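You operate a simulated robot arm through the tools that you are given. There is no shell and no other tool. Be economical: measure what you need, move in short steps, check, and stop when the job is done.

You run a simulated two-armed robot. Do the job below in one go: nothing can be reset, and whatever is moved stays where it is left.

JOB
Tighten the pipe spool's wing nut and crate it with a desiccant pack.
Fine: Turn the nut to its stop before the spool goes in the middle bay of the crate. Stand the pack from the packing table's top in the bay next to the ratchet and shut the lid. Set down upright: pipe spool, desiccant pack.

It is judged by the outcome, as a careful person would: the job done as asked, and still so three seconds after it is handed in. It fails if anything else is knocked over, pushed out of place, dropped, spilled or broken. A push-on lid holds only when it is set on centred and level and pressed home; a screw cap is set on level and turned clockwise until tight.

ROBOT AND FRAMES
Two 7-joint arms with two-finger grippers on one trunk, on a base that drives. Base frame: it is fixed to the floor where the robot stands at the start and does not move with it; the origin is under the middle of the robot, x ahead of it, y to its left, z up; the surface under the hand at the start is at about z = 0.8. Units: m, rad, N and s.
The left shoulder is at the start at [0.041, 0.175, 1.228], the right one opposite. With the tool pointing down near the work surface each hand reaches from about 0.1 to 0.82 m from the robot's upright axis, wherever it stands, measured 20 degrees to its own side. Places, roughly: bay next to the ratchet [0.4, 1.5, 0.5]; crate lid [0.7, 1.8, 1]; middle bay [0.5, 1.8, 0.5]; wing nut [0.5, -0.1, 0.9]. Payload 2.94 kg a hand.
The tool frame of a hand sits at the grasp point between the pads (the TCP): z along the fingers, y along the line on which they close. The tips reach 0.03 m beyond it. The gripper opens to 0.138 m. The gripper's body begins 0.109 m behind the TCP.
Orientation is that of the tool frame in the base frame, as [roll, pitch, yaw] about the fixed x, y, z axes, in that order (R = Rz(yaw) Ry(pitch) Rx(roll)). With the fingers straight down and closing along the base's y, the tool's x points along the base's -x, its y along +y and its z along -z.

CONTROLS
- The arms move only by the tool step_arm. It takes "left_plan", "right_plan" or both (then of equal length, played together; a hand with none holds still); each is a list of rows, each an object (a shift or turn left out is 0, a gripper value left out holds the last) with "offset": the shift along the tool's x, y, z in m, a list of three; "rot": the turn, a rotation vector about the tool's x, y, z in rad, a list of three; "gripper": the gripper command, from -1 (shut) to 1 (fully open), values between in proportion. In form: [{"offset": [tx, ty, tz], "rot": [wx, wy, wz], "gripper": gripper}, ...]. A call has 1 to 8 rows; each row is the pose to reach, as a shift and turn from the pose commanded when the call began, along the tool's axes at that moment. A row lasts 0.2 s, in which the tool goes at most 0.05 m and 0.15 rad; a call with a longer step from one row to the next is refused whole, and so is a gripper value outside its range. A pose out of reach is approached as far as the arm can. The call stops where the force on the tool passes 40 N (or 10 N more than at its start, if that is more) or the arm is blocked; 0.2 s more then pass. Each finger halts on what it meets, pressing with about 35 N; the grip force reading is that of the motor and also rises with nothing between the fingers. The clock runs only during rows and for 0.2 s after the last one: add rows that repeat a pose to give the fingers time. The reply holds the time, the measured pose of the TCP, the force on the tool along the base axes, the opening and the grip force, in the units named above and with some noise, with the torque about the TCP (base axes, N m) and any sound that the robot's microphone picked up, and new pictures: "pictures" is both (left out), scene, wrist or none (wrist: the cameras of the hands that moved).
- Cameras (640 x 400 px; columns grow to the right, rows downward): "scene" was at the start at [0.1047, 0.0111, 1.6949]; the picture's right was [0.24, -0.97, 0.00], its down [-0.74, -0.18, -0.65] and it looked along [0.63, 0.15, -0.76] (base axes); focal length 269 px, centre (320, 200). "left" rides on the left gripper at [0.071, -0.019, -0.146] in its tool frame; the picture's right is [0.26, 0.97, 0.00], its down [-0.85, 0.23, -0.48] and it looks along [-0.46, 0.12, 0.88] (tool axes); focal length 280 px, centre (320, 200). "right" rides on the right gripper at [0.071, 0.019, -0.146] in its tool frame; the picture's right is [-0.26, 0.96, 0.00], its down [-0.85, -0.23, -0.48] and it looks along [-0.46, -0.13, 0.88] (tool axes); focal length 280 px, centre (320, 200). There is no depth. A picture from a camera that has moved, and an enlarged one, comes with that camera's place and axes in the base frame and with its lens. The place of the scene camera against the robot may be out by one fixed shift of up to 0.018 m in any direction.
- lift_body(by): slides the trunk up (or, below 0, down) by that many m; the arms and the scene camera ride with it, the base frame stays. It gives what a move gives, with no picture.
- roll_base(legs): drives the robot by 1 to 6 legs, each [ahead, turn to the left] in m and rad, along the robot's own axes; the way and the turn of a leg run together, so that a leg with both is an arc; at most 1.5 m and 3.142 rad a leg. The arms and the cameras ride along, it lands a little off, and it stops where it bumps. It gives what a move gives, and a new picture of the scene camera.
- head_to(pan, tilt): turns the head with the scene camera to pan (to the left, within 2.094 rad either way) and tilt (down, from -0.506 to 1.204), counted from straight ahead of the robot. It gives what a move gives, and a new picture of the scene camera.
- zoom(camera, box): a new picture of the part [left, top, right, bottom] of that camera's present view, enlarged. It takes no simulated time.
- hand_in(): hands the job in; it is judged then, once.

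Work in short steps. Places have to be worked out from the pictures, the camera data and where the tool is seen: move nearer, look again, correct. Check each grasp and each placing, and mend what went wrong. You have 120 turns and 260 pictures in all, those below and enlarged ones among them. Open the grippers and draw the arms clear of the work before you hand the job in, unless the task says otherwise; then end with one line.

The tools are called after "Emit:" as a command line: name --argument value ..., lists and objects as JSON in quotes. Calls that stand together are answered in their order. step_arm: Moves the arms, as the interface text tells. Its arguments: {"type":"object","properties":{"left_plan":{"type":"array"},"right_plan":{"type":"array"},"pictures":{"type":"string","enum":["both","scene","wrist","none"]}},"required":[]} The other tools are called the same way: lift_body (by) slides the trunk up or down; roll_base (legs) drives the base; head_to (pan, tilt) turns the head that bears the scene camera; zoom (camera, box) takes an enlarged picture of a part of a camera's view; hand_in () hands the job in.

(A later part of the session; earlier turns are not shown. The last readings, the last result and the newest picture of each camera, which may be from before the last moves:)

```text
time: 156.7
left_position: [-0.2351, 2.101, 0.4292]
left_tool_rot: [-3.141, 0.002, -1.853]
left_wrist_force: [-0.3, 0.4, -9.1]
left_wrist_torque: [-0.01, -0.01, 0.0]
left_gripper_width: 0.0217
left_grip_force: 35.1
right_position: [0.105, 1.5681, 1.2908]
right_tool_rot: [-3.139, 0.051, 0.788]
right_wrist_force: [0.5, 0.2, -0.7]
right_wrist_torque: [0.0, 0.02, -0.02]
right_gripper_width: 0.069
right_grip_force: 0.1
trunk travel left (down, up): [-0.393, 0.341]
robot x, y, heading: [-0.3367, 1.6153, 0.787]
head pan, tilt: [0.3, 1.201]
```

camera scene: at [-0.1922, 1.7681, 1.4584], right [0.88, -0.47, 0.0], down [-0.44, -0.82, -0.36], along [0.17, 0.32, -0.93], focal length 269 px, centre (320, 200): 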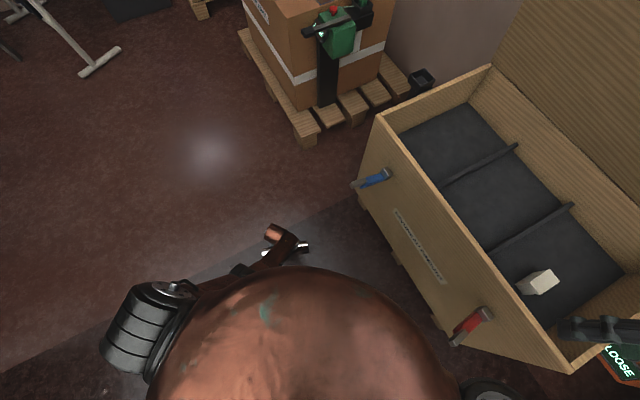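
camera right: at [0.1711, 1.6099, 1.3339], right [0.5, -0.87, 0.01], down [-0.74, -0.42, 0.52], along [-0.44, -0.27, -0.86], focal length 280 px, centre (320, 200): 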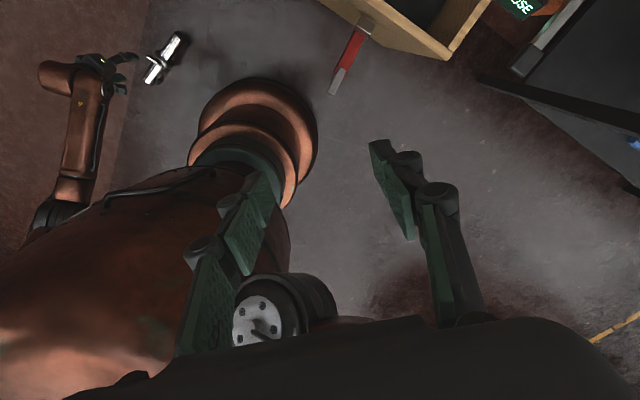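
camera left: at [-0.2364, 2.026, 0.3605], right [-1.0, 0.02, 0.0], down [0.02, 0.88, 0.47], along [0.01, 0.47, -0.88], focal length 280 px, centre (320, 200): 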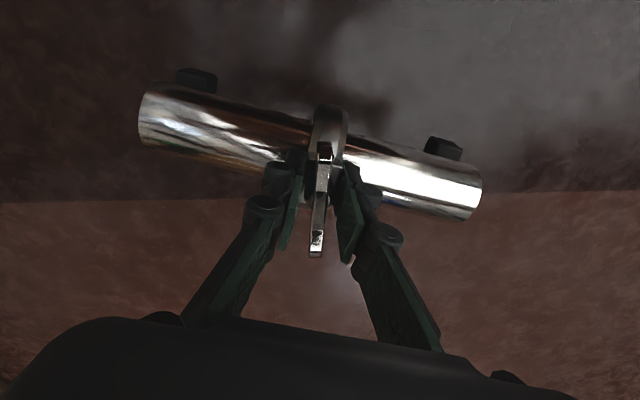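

The spool is securely held again. I raise it to about z 1.0.

Emit:
step_arm --left_plan '[{"offset": [0, 0, -0.04]}, {"offset": [0, 0, -0.085]}, {"offset": [0, 0, -0.13]}, {"offset": [0, 0, -0.175]}, {"offset": [0, 0, -0.22]}, {"offset": [0, 0, -0.265]}, {"offset": [0, 0, -0.31]}, {"offset": [0, 0, -0.34]}]' --pictures "none"

Emit:
step_arm --left_plan '[{"offset": [0, 0, -0.04], "rot": [0, 0, -0.12]}, {"offset": [0, 0, -0.08], "rot": [0, 0, -0.26]}, {"offset": [0, 0, -0.12], "rot": [0, 0, -0.4]}, {"offset": [0, 0, -0.16], "rot": [0, 0, -0.54]}, {"offset": [0, 0, -0.2], "rot": [0, 0, -0.68]}, {"offset": [0, 0, -0.24], "rot": [0, 0, -0.82]}, {"offset": [0, 0, -0.27], "rot": [0, 0, -0.96]}, {"offset": [0, 0, -0.27], "rot": [0, 0, -1.08]}]' --pictures "wrist"

```text
time: 158.1
left_position: [-0.2952, 2.1528, 0.6959]
left_tool_rot: [3.005, 0.057, -1.851]
left_wrist_force: [0.2, 0.3, -9.0]
left_wrist_torque: [-0.04, -0.06, 0.02]
left_gripper_width: 0.0218
left_grip_force: 35.2
right_position: [0.1049, 1.5689, 1.293]
right_tool_rot: [-3.141, 0.048, 0.788]
right_wrist_force: [-0.2, 0.1, 0.0]
right_wrist_torque: [-0.03, 0.0, -0.03]
right_gripper_width: 0.069
right_grip_force: 0.1
trunk travel left (down, up): [-0.393, 0.341]
robot x, y, heading: [-0.3354, 1.6174, 0.78]
head pan, tilt: [0.3, 1.201]
stopped in row 7 (left hand): the arm was blocked; the commanded pose is now the measured one
```

```text
time: 158.8
left_position: [-0.3505, 2.2086, 0.8181]
left_tool_rot: [2.918, 0.24, -1.514]
left_wrist_force: [-0.9, -0.3, -7.9]
left_wrist_torque: [-0.14, -0.1, 0.03]
left_gripper_width: 0.0218
left_grip_force: 35.1
left hand out of reach, approached as far as the arm can: row 3
right_position: [0.104, 1.5686, 1.2935]
right_tool_rot: [-3.139, 0.051, 0.787]
right_wrist_force: [-0.4, 0.2, 0.1]
right_wrist_torque: [0.02, 0.0, 0.0]
right_gripper_width: 0.0688
right_grip_force: 0.0
trunk travel left (down, up): [-0.393, 0.341]
robot x, y, heading: [-0.3359, 1.6184, 0.788]
head pan, tilt: [0.3, 1.201]
stopped in row 3 (left hand): the arm was blocked; the commanded pose is now the measured one
camera left: at [-0.2944, 2.1088, 0.9358], right [-0.92, -0.36, 0.15], down [-0.16, 0.7, 0.7], along [-0.35, 0.62, -0.7], focal length 280 px, centre (320, 200)
```

left: 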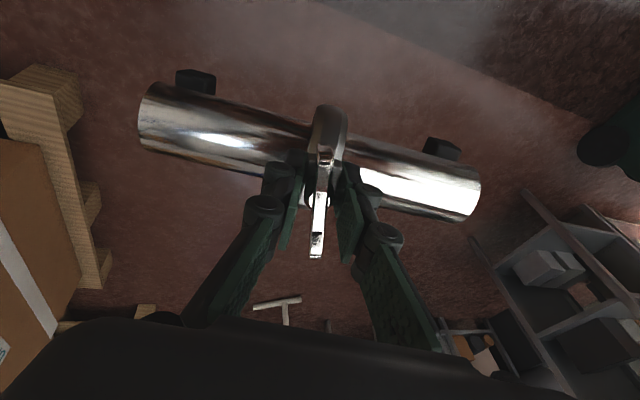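

The left arm was blocked on the way up; I look at what it touches.

Emit:
head_to --pan 0.8 --tilt 1.0

```text
time: 159.8
left_position: [-0.3503, 2.2088, 0.8187]
left_tool_rot: [2.918, 0.242, -1.513]
left_wrist_force: [0.6, -0.5, -8.9]
left_wrist_torque: [-0.13, -0.11, 0.01]
left_gripper_width: 0.0219
left_grip_force: 35.5
right_position: [0.1052, 1.5696, 1.2941]
right_tool_rot: [3.141, 0.05, 0.788]
right_wrist_force: [-0.7, 0.3, 0.0]
right_wrist_torque: [0.0, 0.01, -0.01]
right_gripper_width: 0.069
right_grip_force: 0.1
trunk travel left (down, up): [-0.393, 0.341]
robot x, y, heading: [-0.332, 1.6132, 0.781]
head pan, tilt: [0.799, 1.0]
camera scene: at [-0.3109, 1.698, 1.6775], right [1.0, 0.01, 0.0], down [0.01, -0.84, -0.54], along [-0.01, 0.54, -0.84], focal length 269 px, centre (320, 200)
```

scene: 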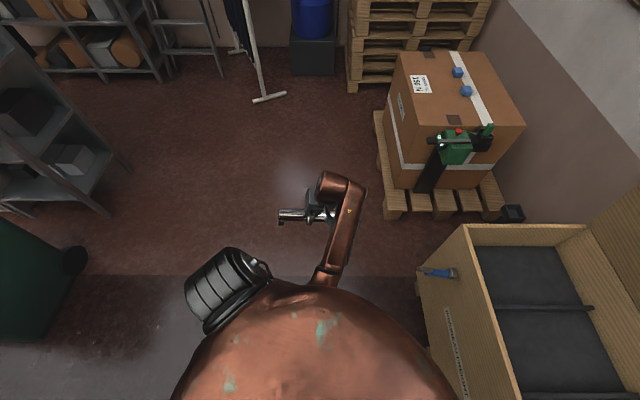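

The elbow is tucked against the robot's own chest. I move the hand outward (away from the body) to free it.

Emit:
step_arm --left_plan '[{"offset": [-0.014, -0.036, -0.01]}, {"offset": [-0.028, -0.072, -0.02]}, {"offset": [-0.043, -0.108, -0.031]}, {"offset": [-0.057, -0.144, -0.041]}, {"offset": [-0.0785, -0.185, -0.054]}]' --pictures "scene"

```text
time: 161.0
left_position: [-0.1646, 2.2961, 0.8494]
left_tool_rot: [2.916, 0.239, -1.513]
left_wrist_force: [-0.9, -0.3, -9.3]
left_wrist_torque: [-0.12, -0.1, 0.02]
left_gripper_width: 0.0217
left_grip_force: 35.3
right_position: [0.1064, 1.57, 1.2918]
right_tool_rot: [-3.139, 0.051, 0.787]
right_wrist_force: [0.3, 0.1, -0.8]
right_wrist_torque: [-0.03, 0.0, 0.03]
right_gripper_width: 0.0689
right_grip_force: 0.1
trunk travel left (down, up): [-0.393, 0.341]
robot x, y, heading: [-0.3348, 1.6162, 0.779]
head pan, tilt: [0.799, 1.0]
camera scene: at [-0.309, 1.6988, 1.6774], right [1.0, 0.01, 0.0], down [0.01, -0.84, -0.54], along [-0.01, 0.54, -0.84], focal length 269 px, centre (320, 200)
```

scene: 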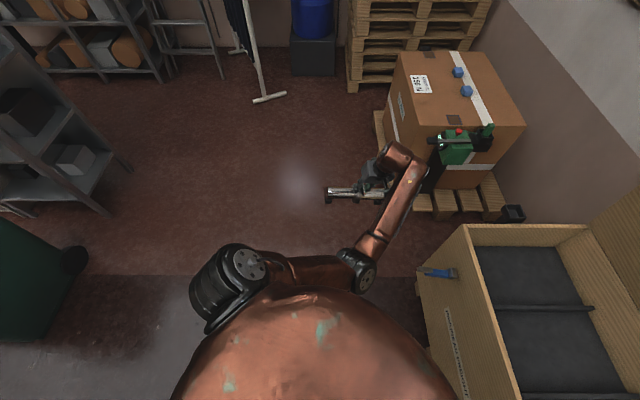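

The elbow is free, but the wrist is near the green device. I raise, level the hand and shift toward −x.

Emit:
step_arm --left_plan '[{"offset": [-0.011, 0.022, -0.035], "rot": [0.04, 0.04, 0.005]}, {"offset": [-0.022, 0.044, -0.07], "rot": [0.08, 0.08, 0.009]}, {"offset": [-0.033, 0.066, -0.107], "rot": [0.12, 0.125, 0.014]}, {"offset": [-0.044, 0.088, -0.145], "rot": [0.16, 0.17, 0.018]}, {"offset": [-0.055, 0.11, -0.182], "rot": [0.2, 0.21, 0.023]}, {"offset": [-0.065, 0.131, -0.218], "rot": [0.2236, 0.24, 0.027]}]' --pictures "scene"

```text
time: 162.4
left_position: [-0.2441, 2.2936, 1.0987]
left_tool_rot: [-3.139, -0.002, -1.516]
left_wrist_force: [-0.6, -0.4, -8.3]
left_wrist_torque: [0.0, 0.01, 0.02]
left_gripper_width: 0.0218
left_grip_force: 34.8
right_position: [0.1043, 1.569, 1.2936]
right_tool_rot: [-3.14, 0.047, 0.788]
right_wrist_force: [0.0, 0.0, -0.4]
right_wrist_torque: [0.04, 0.01, 0.01]
right_gripper_width: 0.069
right_grip_force: 0.0
trunk travel left (down, up): [-0.393, 0.341]
robot x, y, heading: [-0.3364, 1.6121, 0.781]
head pan, tilt: [0.799, 1.0]
camera scene: at [-0.3117, 1.6974, 1.6776], right [1.0, 0.01, 0.0], down [0.01, -0.84, -0.54], along [-0.01, 0.54, -0.84], focal length 269 px, centre (320, 200)
```

scene: 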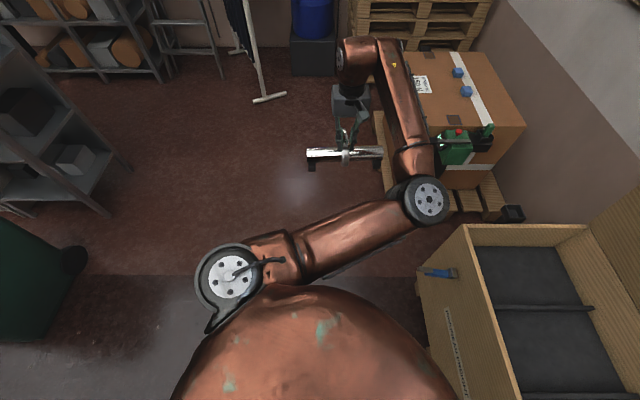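

The spool is level at z 1.1, elbow inward but high. I turn the robot to face the crate.

Emit:
roll_base --legs '[[0, -0.39], [0, -0.39]]'

Emit:
head_to --pan 0.2 --tilt 0.9

```text
time: 165.1
left_position: [0.2047, 2.0368, 1.0984]
left_tool_rot: [3.141, 0.001, -2.287]
left_wrist_force: [-0.7, 0.6, -9.1]
left_wrist_torque: [0.01, 0.02, -0.02]
left_gripper_width: 0.0217
left_grip_force: 34.9
right_position: [-0.0528, 1.2753, 1.2919]
right_tool_rot: [3.141, 0.049, 0.012]
right_wrist_force: [-0.9, 0.4, 0.8]
right_wrist_torque: [-0.01, -0.01, -0.02]
right_gripper_width: 0.0689
right_grip_force: 0.0
trunk travel left (down, up): [-0.393, 0.341]
robot x, y, heading: [-0.3352, 1.616, 0.005]
head pan, tilt: [0.799, 1.0]
camera scene: at [-0.2534, 1.6588, 1.6775], right [0.72, -0.69, 0.0], down [-0.58, -0.61, -0.54], along [0.37, 0.39, -0.84], focal length 269 px, centre (320, 200)
```

scene: 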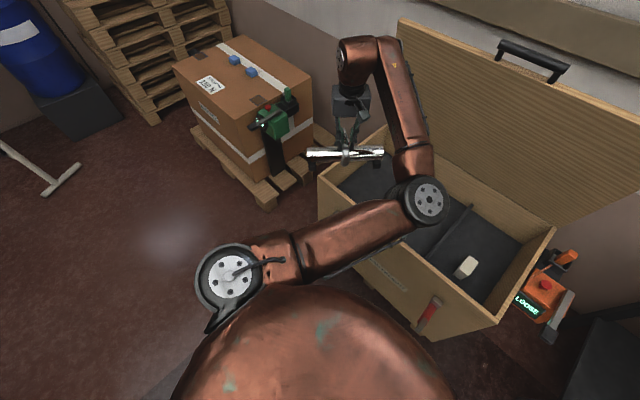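

```text
time: 166.1
left_position: [0.2063, 2.0372, 1.0984]
left_tool_rot: [-3.141, -0.001, -2.287]
left_wrist_force: [-1.1, -0.4, -7.2]
left_wrist_torque: [0.01, 0.01, 0.02]
left_gripper_width: 0.0216
left_grip_force: 35.2
right_position: [-0.0539, 1.2754, 1.2925]
right_tool_rot: [-3.141, 0.049, 0.011]
right_wrist_force: [0.0, 0.1, -0.9]
right_wrist_torque: [0.0, 0.0, 0.04]
right_gripper_width: 0.0688
right_grip_force: 0.1
trunk travel left (down, up): [-0.393, 0.341]
robot x, y, heading: [-0.3307, 1.6175, 0.009]
head pan, tilt: [0.201, 0.901]
camera scene: at [-0.2276, 1.6246, 1.6847], right [0.21, -0.98, 0.0], down [-0.77, -0.16, -0.62], along [0.61, 0.13, -0.78], focal length 269 px, centre (320, 200)
```

scene: 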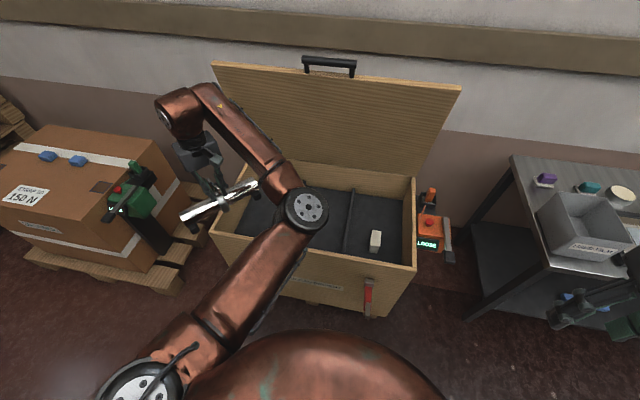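

The pack stands well. I roll forward 0.185 m, then turn and bring the spool over the middle bay.

Emit:
roll_base --legs '[[0.185, 0]]'

Emit:
step_arm --left_plan '[{"rot": [0, 0, -0.12]}, {"rot": [0, 0, -0.24]}, {"rot": [0, 0, -0.36]}, {"rot": [0, 0, -0.48]}, {"rot": [0, 0, -0.6]}, {"rot": [0, 0, -0.716]}, {"rot": [0, 0, -0.716]}]' --pictures "scene"

```text
time: 167.6
left_position: [0.3899, 2.0379, 1.0995]
left_tool_rot: [-3.138, 0.0, -2.293]
left_wrist_force: [0.6, -0.1, -8.4]
left_wrist_torque: [-0.03, 0.0, 0.05]
left_gripper_width: 0.0217
left_grip_force: 35.1
right_position: [0.1297, 1.277, 1.2937]
right_tool_rot: [-3.141, 0.049, 0.012]
right_wrist_force: [-0.4, -0.4, -0.4]
right_wrist_torque: [-0.01, -0.02, -0.01]
right_gripper_width: 0.0687
right_grip_force: 0.2
trunk travel left (down, up): [-0.393, 0.341]
robot x, y, heading: [-0.1502, 1.6166, 0.004]
head pan, tilt: [0.201, 0.901]
camera scene: at [-0.0448, 1.6259, 1.685], right [0.21, -0.98, 0.0], down [-0.77, -0.16, -0.62], along [0.61, 0.13, -0.78], focal length 269 px, centre (320, 200)
```

scene: 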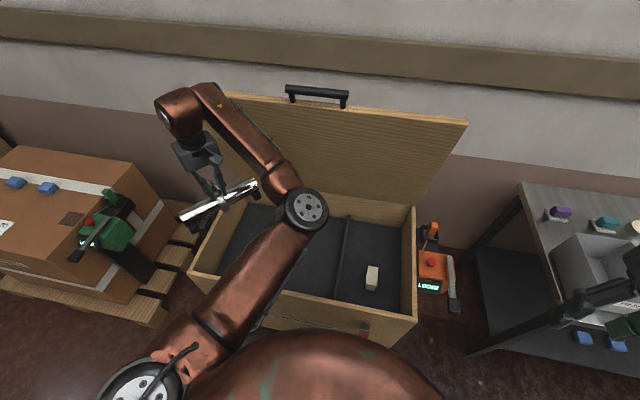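

```text
time: 169.2
left_position: [0.391, 2.0369, 1.099]
left_tool_rot: [-3.141, -0.001, -1.575]
left_wrist_force: [0.2, 0.1, -8.7]
left_wrist_torque: [-0.05, -0.01, 0.0]
left_gripper_width: 0.0218
left_grip_force: 34.4
right_position: [0.1322, 1.2766, 1.2925]
right_tool_rot: [3.141, 0.051, 0.009]
right_wrist_force: [-0.3, 0.4, -0.5]
right_wrist_torque: [-0.02, -0.01, -0.03]
right_gripper_width: 0.0691
right_grip_force: 0.1
trunk travel left (down, up): [-0.393, 0.341]
robot x, y, heading: [-0.1474, 1.6179, 0.008]
head pan, tilt: [0.201, 0.901]
camera scene: at [-0.0421, 1.626, 1.6847], right [0.21, -0.98, 0.0], down [-0.77, -0.16, -0.62], along [0.61, 0.13, -0.78], focal length 269 px, centre (320, 200)
```

scene: 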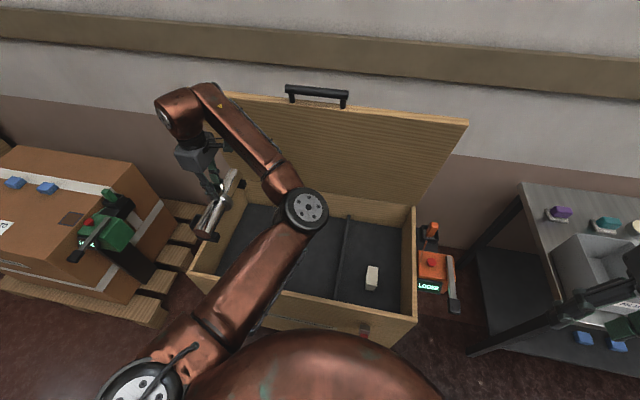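

Now translate the spool over the middle bay.

Emit:
step_arm --left_plan '[{"offset": [0.04, -0.012, 0.01]}, {"offset": [0.08, -0.024, 0.03]}, {"offset": [0.12, -0.036, 0.05]}, {"offset": [0.16, -0.048, 0.07]}, {"offset": [0.2, -0.06, 0.09]}, {"offset": [0.245, -0.07, 0.1]}, {"offset": [0.245, -0.07, 0.1]}]'

```text
time: 170.8
left_position: [0.4578, 1.8651, 1.0082]
left_tool_rot: [-3.141, -0.001, -1.574]
left_wrist_force: [-0.3, -0.8, -7.9]
left_wrist_torque: [-0.06, 0.02, -0.01]
left_gripper_width: 0.022
left_grip_force: 34.3
left hand out of reach, approached as far as the arm can: row 4, 5, 6, 7
right_position: [0.1303, 1.2764, 1.2939]
right_tool_rot: [-3.141, 0.049, 0.011]
right_wrist_force: [-0.6, 0.6, -0.2]
right_wrist_torque: [-0.02, -0.02, -0.01]
right_gripper_width: 0.0688
right_grip_force: 0.0
trunk travel left (down, up): [-0.393, 0.341]
robot x, y, heading: [-0.1478, 1.6129, 0.001]
head pan, tilt: [0.201, 0.901]
camera scene: at [-0.0425, 1.6259, 1.6847], right [0.21, -0.98, 0.0], down [-0.77, -0.16, -0.62], along [0.61, 0.13, -0.78], focal length 269 px, centre (320, 200)
camera left: at [0.4762, 1.7942, 1.1543], right [-0.97, -0.26, 0.0], down [-0.23, 0.85, 0.47], along [-0.12, 0.46, -0.88], focal length 280 px, centre (320, 200)
```

scene: 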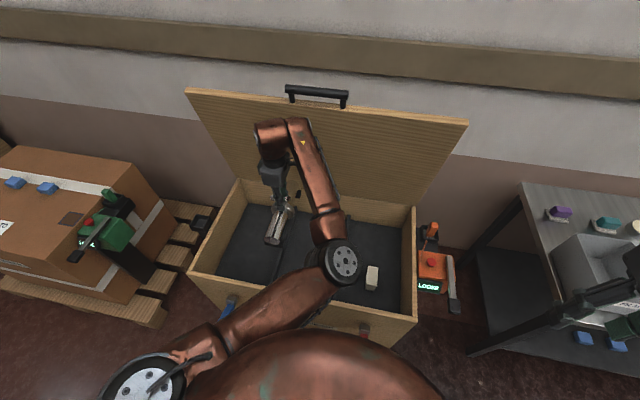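
left: 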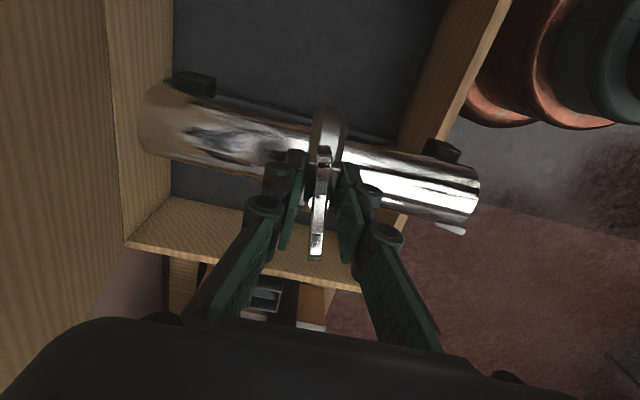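

Joint limit: y stops at 1.865. A small right turn of the robot (−0.12 rad) brings the hand to y ≈ 1.79.

Emit:
roll_base --legs '[[0, -0.12]]'

Emit:
step_arm --left_plan '[{"offset": [0, 0, 0.03], "rot": [0, 0, -0.06]}, {"offset": [0, 0, 0.06], "rot": [0, 0, -0.12]}, {"offset": [0, 0, 0.1], "rot": [0, 0, -0.12]}, {"offset": [0, 0, 0.14], "rot": [0, 0, -0.12]}, {"offset": [0, 0, 0.18], "rot": [0, 0, -0.12]}]'

```text
time: 171.8
left_position: [0.4829, 1.79, 1.0084]
left_tool_rot: [-3.139, 0.001, -1.696]
left_wrist_force: [0.2, -0.9, -8.2]
left_wrist_torque: [-0.01, 0.0, 0.01]
left_gripper_width: 0.0216
left_grip_force: 35.4
right_position: [0.0884, 1.2446, 1.2926]
right_tool_rot: [-3.139, 0.049, -0.109]
right_wrist_force: [0.1, -0.2, -0.2]
right_wrist_torque: [0.05, -0.03, 0.01]
right_gripper_width: 0.0689
right_grip_force: 0.0
trunk travel left (down, up): [-0.393, 0.341]
robot x, y, heading: [-0.147, 1.6162, -0.115]
head pan, tilt: [0.201, 0.901]
camera scene: at [-0.0417, 1.6115, 1.6847], right [0.09, -1.0, 0.0], down [-0.78, -0.07, -0.62], along [0.62, 0.06, -0.78], focal length 269 px, centre (320, 200)
```

scene: 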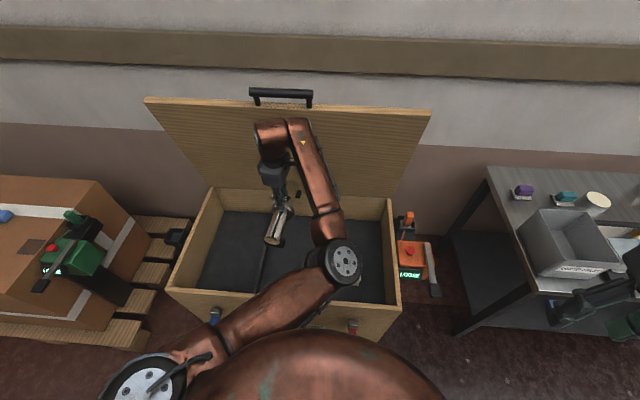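

```text
time: 173.0
left_position: [0.4864, 1.7911, 0.8284]
left_tool_rot: [-3.139, -0.002, -1.578]
left_wrist_force: [0.9, 0.2, -7.8]
left_wrist_torque: [-0.04, 0.05, -0.02]
left_gripper_width: 0.0216
left_grip_force: 34.4
right_position: [0.0898, 1.2456, 1.2922]
right_tool_rot: [-3.141, 0.052, -0.111]
right_wrist_force: [-0.4, 0.2, 0.5]
right_wrist_torque: [0.0, 0.03, 0.03]
right_gripper_width: 0.0691
right_grip_force: 0.1
trunk travel left (down, up): [-0.393, 0.341]
robot x, y, heading: [-0.1486, 1.6183, -0.116]
head pan, tilt: [0.201, 0.901]
camera scene: at [-0.0404, 1.6138, 1.6846], right [0.09, -1.0, 0.0], down [-0.78, -0.07, -0.62], along [0.62, 0.05, -0.78], focal length 269 px, centre (320, 200)
camera left: at [0.5038, 1.7194, 0.9731], right [-0.97, -0.26, 0.0], down [-0.23, 0.85, 0.47], along [-0.12, 0.46, -0.88], focal length 280 px, centre (320, 200)
```

scene: 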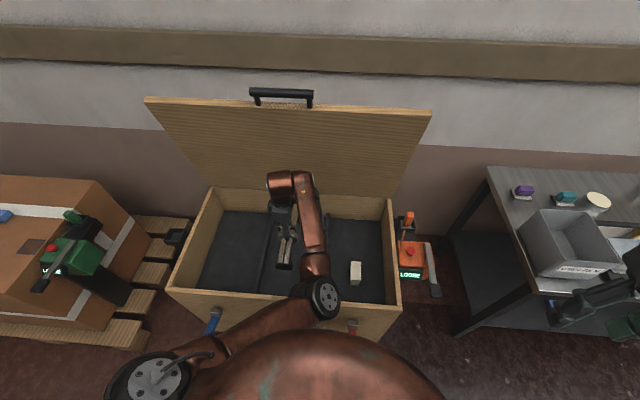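
left: 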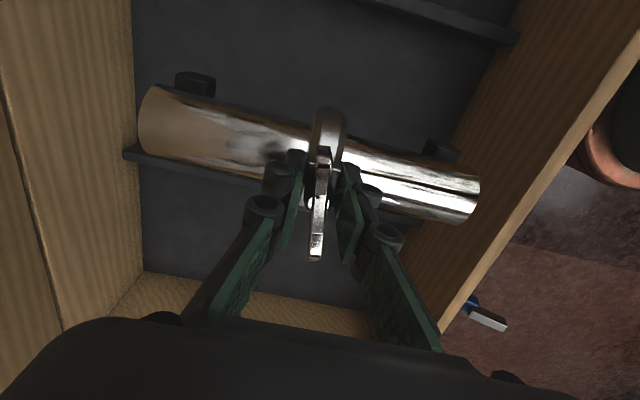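

The spool is in line with the middle bay, lying along x. I lower it further in short steps.

Emit:
step_arm --left_plan '[{"offset": [0, 0, 0.035]}, {"offset": [0, 0, 0.07]}, {"offset": [0, 0, 0.105]}, {"offset": [0, 0, 0.14]}, {"offset": [0, 0, 0.165]}]'

```text
time: 174.2
left_position: [0.4815, 1.791, 0.6618]
left_tool_rot: [3.139, -0.002, -1.577]
left_wrist_force: [0.6, 0.6, -9.0]
left_wrist_torque: [-0.05, 0.03, 0.05]
left_gripper_width: 0.0218
left_grip_force: 35.1
right_position: [0.0886, 1.2446, 1.2919]
right_tool_rot: [3.141, 0.051, -0.11]
right_wrist_force: [0.1, 0.2, 0.2]
right_wrist_torque: [-0.03, -0.01, -0.03]
right_gripper_width: 0.0691
right_grip_force: 0.0
trunk travel left (down, up): [-0.393, 0.341]
robot x, y, heading: [-0.1486, 1.6214, -0.112]
head pan, tilt: [0.201, 0.901]
camera scene: at [-0.0406, 1.6136, 1.6847], right [0.09, -1.0, 0.0], down [-0.78, -0.07, -0.62], along [0.62, 0.05, -0.78], focal length 269 px, centre (320, 200)
camera left: at [0.5006, 1.7195, 0.8075], right [-0.97, -0.26, 0.0], down [-0.23, 0.85, 0.47], along [-0.12, 0.46, -0.88], focal length 280 px, centre (320, 200)
```

scene: 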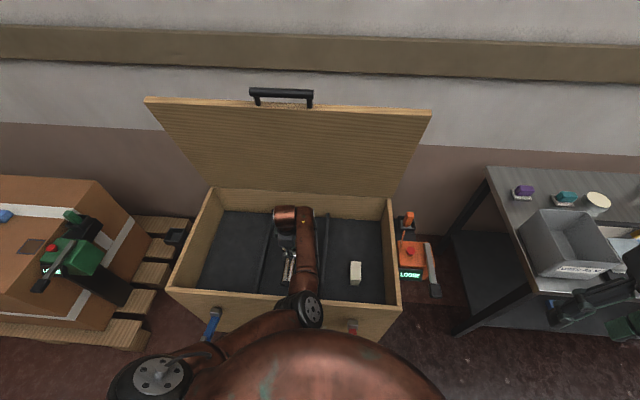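
left: 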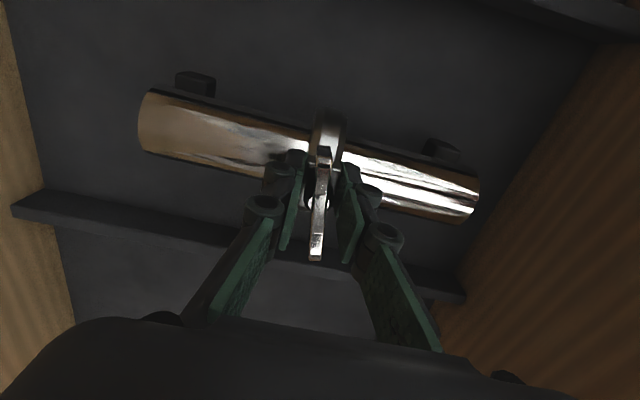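

About 3 cm to go; I lower slowly until the feet touch.

Emit:
step_arm --left_plan '[{"offset": [0, 0, 0.01]}, {"offset": [0, 0, 0.02]}, {"offset": [0, 0, 0.026]}, {"offset": [0, 0, 0.029]}]' --pictures "none"

```text
time: 175.2
left_position: [0.4837, 1.7903, 0.6397]
left_tool_rot: [-3.136, 0.005, -1.576]
left_wrist_force: [-16.8, 3.7, 32.3]
left_wrist_torque: [0.18, 0.58, -0.52]
left_gripper_width: 0.0224
left_grip_force: 35.5
right_position: [0.0846, 1.2443, 1.2945]
right_tool_rot: [-3.14, 0.045, -0.109]
right_wrist_force: [-0.3, -0.6, -0.2]
right_wrist_torque: [-0.01, 0.0, 0.0]
right_gripper_width: 0.0693
right_grip_force: 0.2
trunk travel left (down, up): [-0.393, 0.341]
robot x, y, heading: [-0.1487, 1.6168, -0.11]
head pan, tilt: [0.201, 0.901]
```

Contact with the floor at z ≈ 0.64. I ease up 3 mm and look before opening.

Emit:
step_arm --left_plan '[{"offset": [0, 0, -0.006]}, {"offset": [0, 0, -0.006]}]' --pictures "wrist"

```text
time: 175.8
left_position: [0.4839, 1.7909, 0.6386]
left_tool_rot: [-3.14, -0.002, -1.574]
left_wrist_force: [0.3, 5.3, 1.6]
left_wrist_torque: [0.82, -0.19, 0.06]
left_gripper_width: 0.0218
left_grip_force: 35.2
right_position: [0.0884, 1.2455, 1.293]
right_tool_rot: [-3.141, 0.05, -0.111]
right_wrist_force: [0.5, -0.6, 0.3]
right_wrist_torque: [0.01, 0.0, -0.01]
right_gripper_width: 0.0692
right_grip_force: 0.0
trunk travel left (down, up): [-0.393, 0.341]
robot x, y, heading: [-0.1469, 1.6132, -0.11]
head pan, tilt: [0.201, 0.901]
camera left: at [0.5014, 1.7196, 0.7853], right [-0.97, -0.26, 0.0], down [-0.23, 0.85, 0.47], along [-0.12, 0.46, -0.88], focal length 280 px, centre (320, 200)
```

left: 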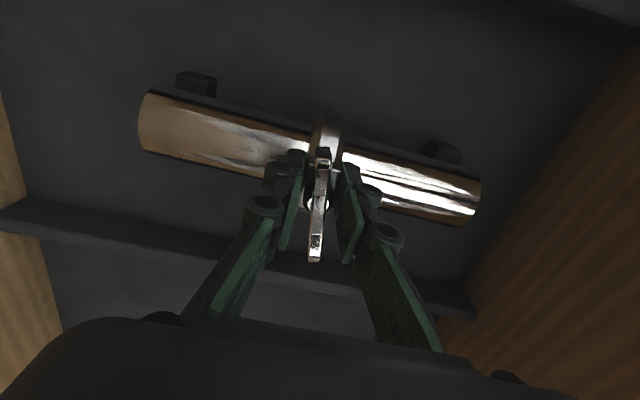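

The floor carries the spool now. I open and rise straight up.

Emit:
step_arm --left_plan '[{"gripper": -0.5}, {"gripper": -0.2}, {"gripper": 0}, {"gripper": 0}, {"offset": [0, 0, -0.02], "gripper": 0}, {"offset": [0, 0, -0.05], "gripper": 0}, {"offset": [0, 0, -0.09], "gripper": 0}, {"offset": [0, 0, -0.13], "gripper": 0}]' --pictures "wrist"

Emit:
zoom --camera "left" --box '[180, 20, 460, 200]'

```text
time: 177.6
left_position: [0.481, 1.7904, 0.7695]
left_tool_rot: [3.141, -0.003, -1.573]
left_wrist_force: [1.0, 0.2, 0.4]
left_wrist_torque: [-0.02, -0.02, 0.01]
left_gripper_width: 0.069
left_grip_force: 0.1
right_position: [0.0877, 1.2449, 1.2931]
right_tool_rot: [-3.14, 0.048, -0.111]
right_wrist_force: [0.5, -0.1, 0.0]
right_wrist_torque: [-0.01, -0.04, 0.03]
right_gripper_width: 0.0691
right_grip_force: 0.1
trunk travel left (down, up): [-0.393, 0.341]
robot x, y, heading: [-0.1527, 1.6133, -0.109]
head pan, tilt: [0.201, 0.901]
camera left: at [0.4986, 1.7191, 0.9163], right [-0.97, -0.26, 0.0], down [-0.23, 0.85, 0.47], along [-0.12, 0.46, -0.88], focal length 280 px, centre (320, 200)
```

left: 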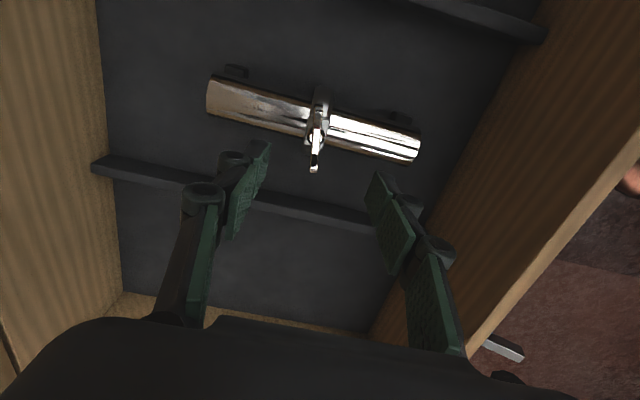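

```text
2.22 times, centred on (320, 110) of left
camera zoom: at [0.4986, 1.7191, 0.9163], right [-0.97, -0.26, 0.0], down [-0.23, 0.85, 0.47], along [-0.12, 0.46, -0.88], focal length 623 px, centre (320, 400)
```

zoom: 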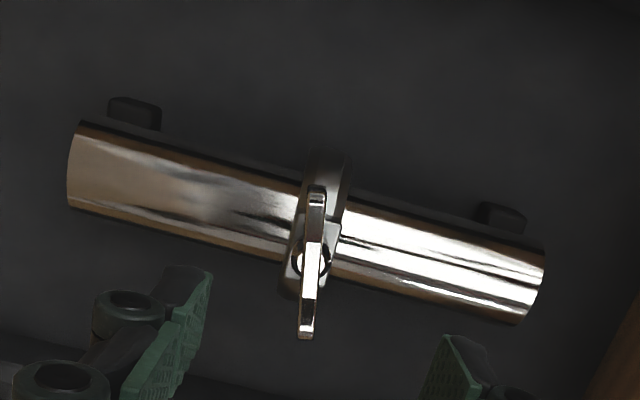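

The spool stands upright in the middle bay. Next is the lid: the views put its top edge near [0.68, –, 1.24], leaning forward, within reach. I raise the left arm out and back off to rearrange.

Emit:
step_arm --left_plan '[{"offset": [0, 0, -0.04]}, {"offset": [0, 0, -0.08]}, {"offset": [0, 0, -0.12]}, {"offset": [0, 0, -0.16]}, {"offset": [0, 0, -0.2]}, {"offset": [0, 0, -0.235]}]' --pictures "none"

Emit:
roll_base --legs '[[0, 0.115], [-0.4, 0]]'

Emit:
head_to --pan 0.0 --tilt 0.6

```text
time: 179.0
left_position: [0.481, 1.7921, 1.0055]
left_tool_rot: [-3.141, -0.002, -1.576]
left_wrist_force: [-0.5, -0.1, 0.1]
left_wrist_torque: [0.0, -0.06, -0.01]
left_gripper_width: 0.069
left_grip_force: 0.0
left hand out of reach, approached as far as the arm can: row 6
right_position: [0.0862, 1.2448, 1.2927]
right_tool_rot: [-3.139, 0.05, -0.11]
right_wrist_force: [-0.5, 0.0, 0.7]
right_wrist_torque: [0.0, -0.04, -0.02]
right_gripper_width: 0.0689
right_grip_force: 0.0
trunk travel left (down, up): [-0.393, 0.341]
robot x, y, heading: [-0.1506, 1.6186, -0.11]
head pan, tilt: [0.201, 0.901]
```

```text
time: 182.1
left_position: [0.0564, 1.8587, 1.0062]
left_tool_rot: [-3.141, -0.002, -1.474]
left_wrist_force: [-0.8, -0.7, -0.1]
left_wrist_torque: [0.01, -0.01, -0.03]
left_gripper_width: 0.069
left_grip_force: 0.1
right_position: [-0.2833, 1.2731, 1.2936]
right_tool_rot: [3.141, 0.048, -0.008]
right_wrist_force: [1.0, -0.1, -0.1]
right_wrist_torque: [0.0, 0.0, 0.01]
right_gripper_width: 0.0694
right_grip_force: 0.0
trunk travel left (down, up): [-0.393, 0.341]
robot x, y, heading: [-0.5534, 1.6176, -0.013]
head pan, tilt: [0.201, 0.901]
camera scene: at [-0.4501, 1.6257, 1.6848], right [0.19, -0.98, 0.0], down [-0.77, -0.15, -0.62], along [0.61, 0.12, -0.78], focal length 269 px, centre (320, 200)
```

scene: 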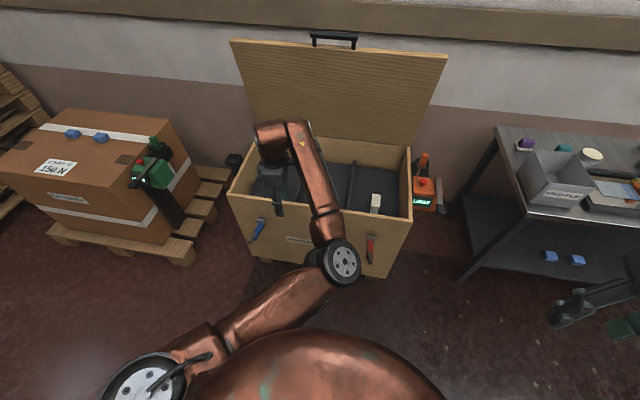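

```text
time: 182.9
left_position: [0.056, 1.8569, 1.0049]
left_tool_rot: [-3.139, -0.003, -1.474]
left_wrist_force: [1.5, -0.1, 0.3]
left_wrist_torque: [0.02, 0.01, 0.03]
left_gripper_width: 0.0689
left_grip_force: 0.0
right_position: [-0.2817, 1.273, 1.2934]
right_tool_rot: [-3.139, 0.05, -0.009]
right_wrist_force: [0.1, -0.4, -0.2]
right_wrist_torque: [0.01, 0.02, 0.02]
right_gripper_width: 0.0693
right_grip_force: 0.0
trunk travel left (down, up): [-0.393, 0.341]
robot x, y, heading: [-0.5539, 1.6215, -0.013]
head pan, tilt: [0.0, 0.6]
camera scene: at [-0.4346, 1.6106, 1.7094], right [-0.01, -1.0, 0.0], down [-0.57, 0.01, -0.82], along [0.82, -0.01, -0.57], focal length 269 px, centre (320, 200)
```

scene: 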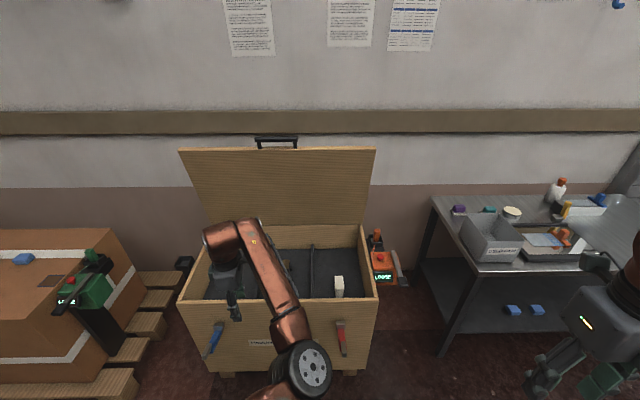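

The lid's top edge is near [0.66, –, 1.22], with the handle at y 1.80 just above it. I park the left arm out to the left, out of the lid's sweep.

Emit:
step_arm --left_plan '[{"offset": [-0.04, 0.024, 0]}, {"offset": [-0.08, 0.048, 0]}, {"offset": [-0.12, 0.073, 0]}, {"offset": [-0.16, 0.098, 0]}, {"offset": [-0.2, 0.122, 0]}, {"offset": [-0.24, 0.147, 0]}, {"offset": [-0.28, 0.171, 0]}, {"offset": [-0.32, 0.195, 0]}]' --pictures "none"

Emit:
step_arm --right_plan '[{"rot": [0, 0.13, 0], "gripper": -1}, {"rot": [0, 0.26, 0]}, {"rot": [0, 0.39, 0]}, {"rot": [0, 0.52, 0]}, {"rot": [0, 0.65, 0]}, {"rot": [0, 0.78, 0]}, {"rot": [0, 0.9, 0]}]' --pictures "scene"

```text
time: 184.7
left_position: [-0.1707, 2.1578, 1.0018]
left_tool_rot: [-3.139, -0.003, -1.476]
left_wrist_force: [0.4, 0.0, -0.3]
left_wrist_torque: [-0.05, -0.08, -0.01]
left_gripper_width: 0.0691
left_grip_force: 0.2
right_position: [-0.2815, 1.2753, 1.2927]
right_tool_rot: [3.141, 0.049, -0.008]
right_wrist_force: [-1.2, 0.8, -0.1]
right_wrist_torque: [-0.04, -0.06, 0.02]
right_gripper_width: 0.0689
right_grip_force: 0.1
trunk travel left (down, up): [-0.393, 0.341]
robot x, y, heading: [-0.5578, 1.62, -0.012]
head pan, tilt: [0.0, 0.6]
```

```text
time: 186.3
left_position: [-0.1715, 2.1561, 1.0022]
left_tool_rot: [-3.141, -0.001, -1.475]
left_wrist_force: [0.1, -0.3, -0.2]
left_wrist_torque: [0.02, -0.02, -0.02]
left_gripper_width: 0.0692
left_grip_force: 0.1
right_position: [-0.2822, 1.2727, 1.2922]
right_tool_rot: [-3.139, -0.855, -0.011]
right_wrist_force: [-0.1, 0.4, 0.5]
right_wrist_torque: [-0.01, -0.05, 0.02]
right_gripper_width: 0.0
right_grip_force: 28.2
trunk travel left (down, up): [-0.393, 0.341]
robot x, y, heading: [-0.5534, 1.6196, -0.011]
head pan, tilt: [0.0, 0.6]
camera scene: at [-0.4352, 1.6105, 1.7096], right [-0.01, -1.0, 0.0], down [-0.56, 0.01, -0.83], along [0.83, -0.01, -0.56], focal length 269 px, centre (320, 200)
```

scene: 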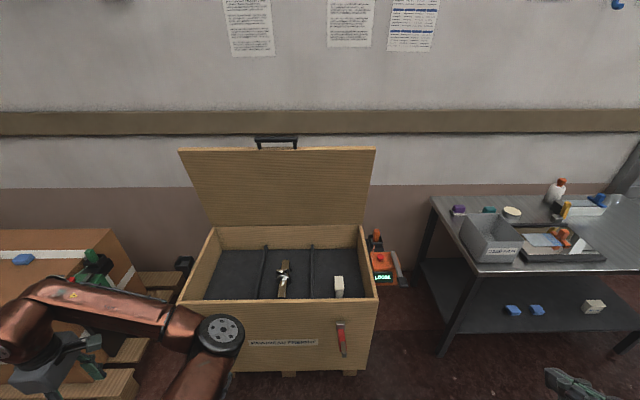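

Both items are in place, visible. I swing the left arm further aside so its elbow leaves the lid's path.

Emit:
step_arm --left_plan '[{"offset": [-0.026, 0.039, 0]}, {"offset": [-0.053, 0.078, 0]}, {"offset": [-0.079, 0.117, 0]}, {"offset": [-0.106, 0.156, 0]}, {"offset": [-0.132, 0.195, 0]}, {"offset": [-0.158, 0.234, 0]}, {"offset": [-0.185, 0.273, 0]}, {"offset": [-0.211, 0.312, 0]}]' --pictures "scene"

```text
time: 188.1
left_position: [-0.5017, 2.3398, 1.0032]
left_tool_rot: [-3.137, -0.004, -1.477]
left_wrist_force: [-0.6, -0.2, -0.4]
left_wrist_torque: [-0.02, -0.02, -0.02]
left_gripper_width: 0.069
left_grip_force: 0.0
right_position: [-0.2829, 1.2738, 1.2935]
right_tool_rot: [-3.141, -0.853, -0.009]
right_wrist_force: [-1.1, -0.2, 0.9]
right_wrist_torque: [-0.02, -0.02, 0.0]
right_gripper_width: 0.0
right_grip_force: 28.2
trunk travel left (down, up): [-0.393, 0.341]
robot x, y, heading: [-0.5542, 1.6197, -0.013]
head pan, tilt: [0.0, 0.6]
camera scene: at [-0.4364, 1.6125, 1.7097], right [-0.01, -1.0, 0.0], down [-0.56, 0.01, -0.83], along [0.83, -0.01, -0.56], focal length 269 px, centre (320, 200)
```

scene: 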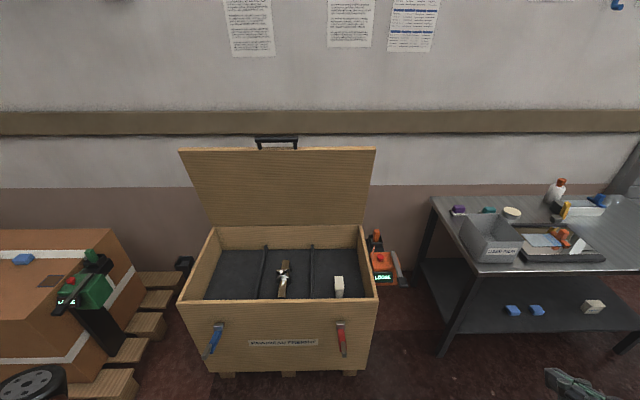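

The scene is clear. I drive forward to the crate again.

Emit:
roll_base --legs '[[0.4, 0.01]]'

```text
time: 190.6
left_position: [-0.1104, 2.3359, 1.0029]
left_tool_rot: [-3.141, 0.0, -1.464]
left_wrist_force: [0.7, 0.4, -0.1]
left_wrist_torque: [-0.04, 0.01, 0.01]
left_gripper_width: 0.0688
left_grip_force: 0.0
right_position: [0.1196, 1.2746, 1.2918]
right_tool_rot: [-3.138, -0.849, 0.001]
right_wrist_force: [1.0, 0.2, -0.3]
right_wrist_torque: [0.01, 0.06, 0.02]
right_gripper_width: 0.0002
right_grip_force: 28.1
trunk travel left (down, up): [-0.393, 0.341]
robot x, y, heading: [-0.1569, 1.6207, -0.005]
head pan, tilt: [0.0, 0.6]
camera scene: at [-0.0364, 1.6095, 1.7094], right [0.0, -1.0, 0.0], down [-0.57, 0.0, -0.82], along [0.82, 0.0, -0.57], focal length 269 px, centre (320, 200)
```

scene: 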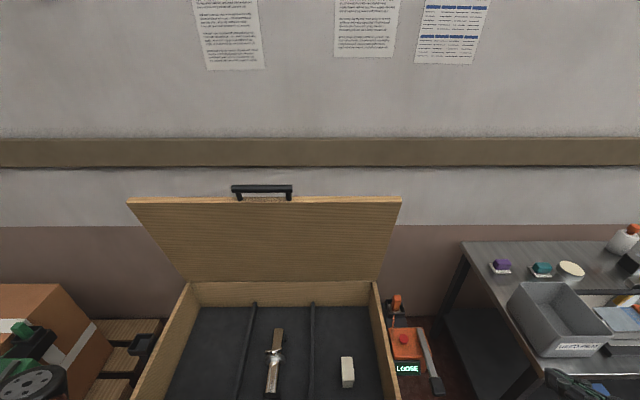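

I bring the closed, forward-tilted right hand up and over the lid's top edge, right of the handle.

Emit:
step_arm --right_plan '[{"offset": [0.033, -0.024, 0.026]}, {"offset": [0.065, -0.048, 0.052]}, {"offset": [0.098, -0.072, 0.079]}, {"offset": [0.13, -0.097, 0.105]}, {"offset": [0.163, -0.121, 0.131]}, {"offset": [0.195, -0.145, 0.157]}, {"offset": [0.228, -0.17, 0.183]}, {"offset": [0.26, -0.194, 0.21]}]' --pictures "none"

Emit:
step_arm --right_plan '[{"offset": [0.028, -0.025, 0.03]}, {"offset": [0.056, -0.05, 0.06]}, {"offset": [0.084, -0.075, 0.09]}, {"offset": [0.112, -0.1, 0.12]}, {"offset": [0.14, -0.125, 0.15]}, {"offset": [0.168, -0.15, 0.18]}, {"offset": [0.193, -0.155, 0.21]}]'

```text
time: 192.4
left_position: [-0.11, 2.3355, 1.0022]
left_tool_rot: [3.141, -0.002, -1.462]
left_wrist_force: [0.4, -0.2, 0.4]
left_wrist_torque: [-0.03, 0.05, 0.0]
left_gripper_width: 0.0689
left_grip_force: 0.0
right_position: [0.4391, 1.4615, 1.346]
right_tool_rot: [3.141, -0.849, -0.001]
right_wrist_force: [1.0, -0.7, 0.4]
right_wrist_torque: [-0.01, 0.08, -0.01]
right_gripper_width: 0.0004
right_grip_force: 27.9
right hand out of reach, approached as far as the arm can: row 8
trunk travel left (down, up): [-0.393, 0.341]
robot x, y, heading: [-0.1598, 1.6158, -0.001]
head pan, tilt: [0.0, 0.6]
```

```text
time: 194.0
left_position: [-0.1115, 2.3355, 1.0023]
left_tool_rot: [-3.139, -0.002, -1.464]
left_wrist_force: [0.4, -0.6, -0.4]
left_wrist_torque: [-0.02, 0.03, -0.01]
left_gripper_width: 0.0689
left_grip_force: 0.0
right_position: [0.5134, 1.4164, 1.3221]
right_tool_rot: [3.14, -0.852, 0.001]
right_wrist_force: [-0.5, -0.3, 0.3]
right_wrist_torque: [0.0, -0.04, -0.03]
right_gripper_width: 0.0
right_grip_force: 28.1
right hand out of reach, approached as far as the arm can: row 1, 2, 3, 4, 5, 6, 7
trunk travel left (down, up): [-0.393, 0.341]
robot x, y, heading: [-0.1625, 1.6158, 0.001]
head pan, tilt: [0.0, 0.6]
camera scene: at [-0.0381, 1.6093, 1.7096], right [0.0, -1.0, 0.0], down [-0.56, 0.0, -0.83], along [0.83, 0.0, -0.56], focal length 269 px, centre (320, 200)
camera right: at [0.4505, 1.3969, 1.4712], right [-0.17, -0.97, -0.2], down [-0.92, 0.23, -0.32], along [0.36, 0.13, -0.93], focal length 280 px, centre (320, 200)
```

scene: 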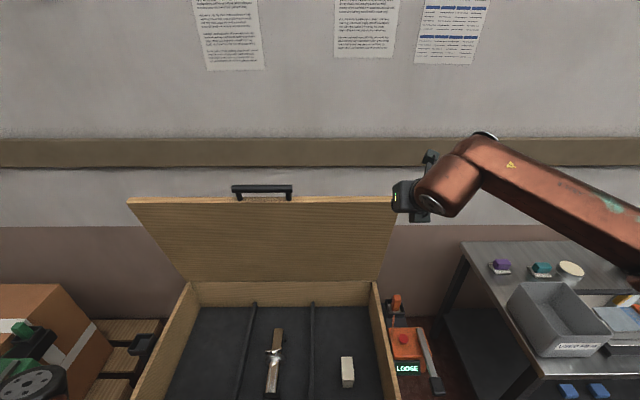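
right: 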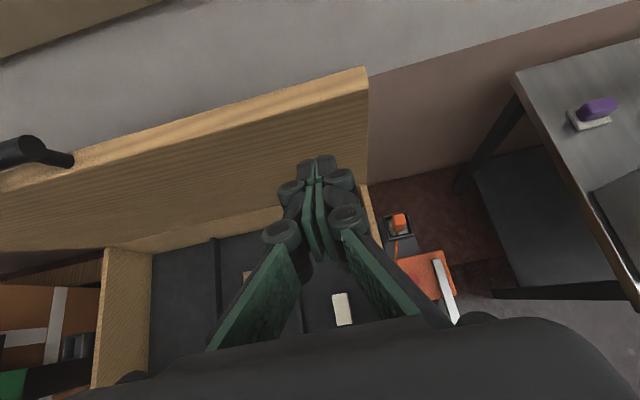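

Reach is limited in this camera-up wrist posture. I turn the hand by π about its finger axis to the natural posture, staying in place.

Emit:
step_arm --right_plan '[{"offset": [-0.03, 0, -0.03], "rot": [0, 0, -0.14]}, {"offset": [-0.05, 0, -0.06], "rot": [0, 0, -0.28]}, {"offset": [-0.05, 0.0, -0.1], "rot": [0, 0, -0.42]}, {"offset": [-0.05, 0, -0.14], "rot": [0, 0, -0.56]}, {"offset": [-0.05, 0, -0.14], "rot": [0, 0, -0.7]}, {"offset": [-0.05, 0, -0.14], "rot": [0, 0, -0.84]}, {"offset": [-0.05, 0, -0.14], "rot": [0, 0, -0.98]}, {"offset": [-0.05, 0, -0.14], "rot": [0, 0, -1.12]}]' --pictures "none"

Emit:
step_arm --right_plan '[{"rot": [0, 0, -0.14]}, {"rot": [0, 0, -0.28]}, {"rot": [0, 0, -0.42]}, {"rot": [0, 0, -0.56]}, {"rot": [0, 0, -0.7]}, {"rot": [0, 0, -0.84]}, {"rot": [0, 0, -0.98]}, {"rot": [0, 0, -1.12]}]' --pictures "none"

Emit:
step_arm --right_plan '[{"rot": [0, 0, -0.14]}, {"rot": [0, 0, -0.28]}, {"rot": [0, 0, -0.42]}, {"rot": [0, 0, -0.56]}, {"rot": [0, 0, -0.7]}, {"rot": [0, 0, -0.84]}, {"rot": [0, 0, -0.9]}]' --pictures "scene"

```text
time: 195.8
left_position: [-0.1111, 2.3348, 1.0022]
left_tool_rot: [-3.139, -0.001, -1.465]
left_wrist_force: [-0.6, -0.3, -0.4]
left_wrist_torque: [0.0, -0.03, -0.01]
left_gripper_width: 0.0691
left_grip_force: 0.0
right_position: [0.3708, 1.4036, 1.3856]
right_tool_rot: [2.343, -0.334, 1.266]
right_wrist_force: [0.5, -0.5, -0.2]
right_wrist_torque: [0.0, -0.04, 0.01]
right_gripper_width: 0.0
right_grip_force: 28.8
trunk travel left (down, up): [-0.393, 0.341]
robot x, y, heading: [-0.1595, 1.6164, -0.002]
head pan, tilt: [0.0, 0.6]
```

```text
time: 197.6
left_position: [-0.1114, 2.336, 1.003]
left_tool_rot: [-3.139, -0.001, -1.464]
left_wrist_force: [1.4, -0.5, -0.3]
left_wrist_torque: [-0.08, -0.01, 0.0]
left_gripper_width: 0.0689
left_grip_force: 0.1
right_position: [0.3713, 1.4043, 1.3858]
right_tool_rot: [2.413, 0.488, 2.056]
right_wrist_force: [0.2, -0.5, 0.4]
right_wrist_torque: [-0.01, 0.04, -0.02]
right_gripper_width: 0.0
right_grip_force: 27.4
trunk travel left (down, up): [-0.393, 0.341]
robot x, y, heading: [-0.157, 1.6205, -0.002]
head pan, tilt: [0.0, 0.6]
```

```text
time: 199.2
left_position: [-0.1107, 2.3361, 1.0027]
left_tool_rot: [-3.14, 0.0, -1.464]
left_wrist_force: [0.6, -0.4, -0.2]
left_wrist_torque: [-0.03, 0.02, 0.0]
left_gripper_width: 0.0689
left_grip_force: 0.0
right_position: [0.37, 1.4046, 1.3843]
right_tool_rot: [-3.141, 0.851, -3.14]
right_wrist_force: [0.2, 0.1, -0.2]
right_wrist_torque: [0.01, 0.0, -0.02]
right_gripper_width: 0.0
right_grip_force: 28.9
trunk travel left (down, up): [-0.393, 0.341]
robot x, y, heading: [-0.1577, 1.6142, -0.002]
head pan, tilt: [0.0, 0.6]
camera scene: at [-0.0377, 1.6098, 1.7095], right [0.0, -1.0, 0.0], down [-0.57, 0.0, -0.82], along [0.82, 0.0, -0.57], focal length 269 px, centre (320, 200)
```

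scene: 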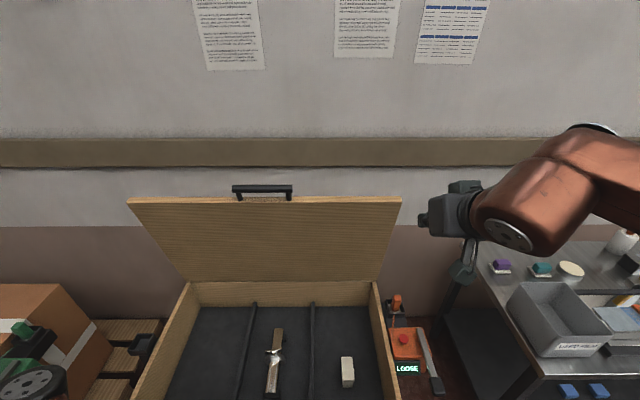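

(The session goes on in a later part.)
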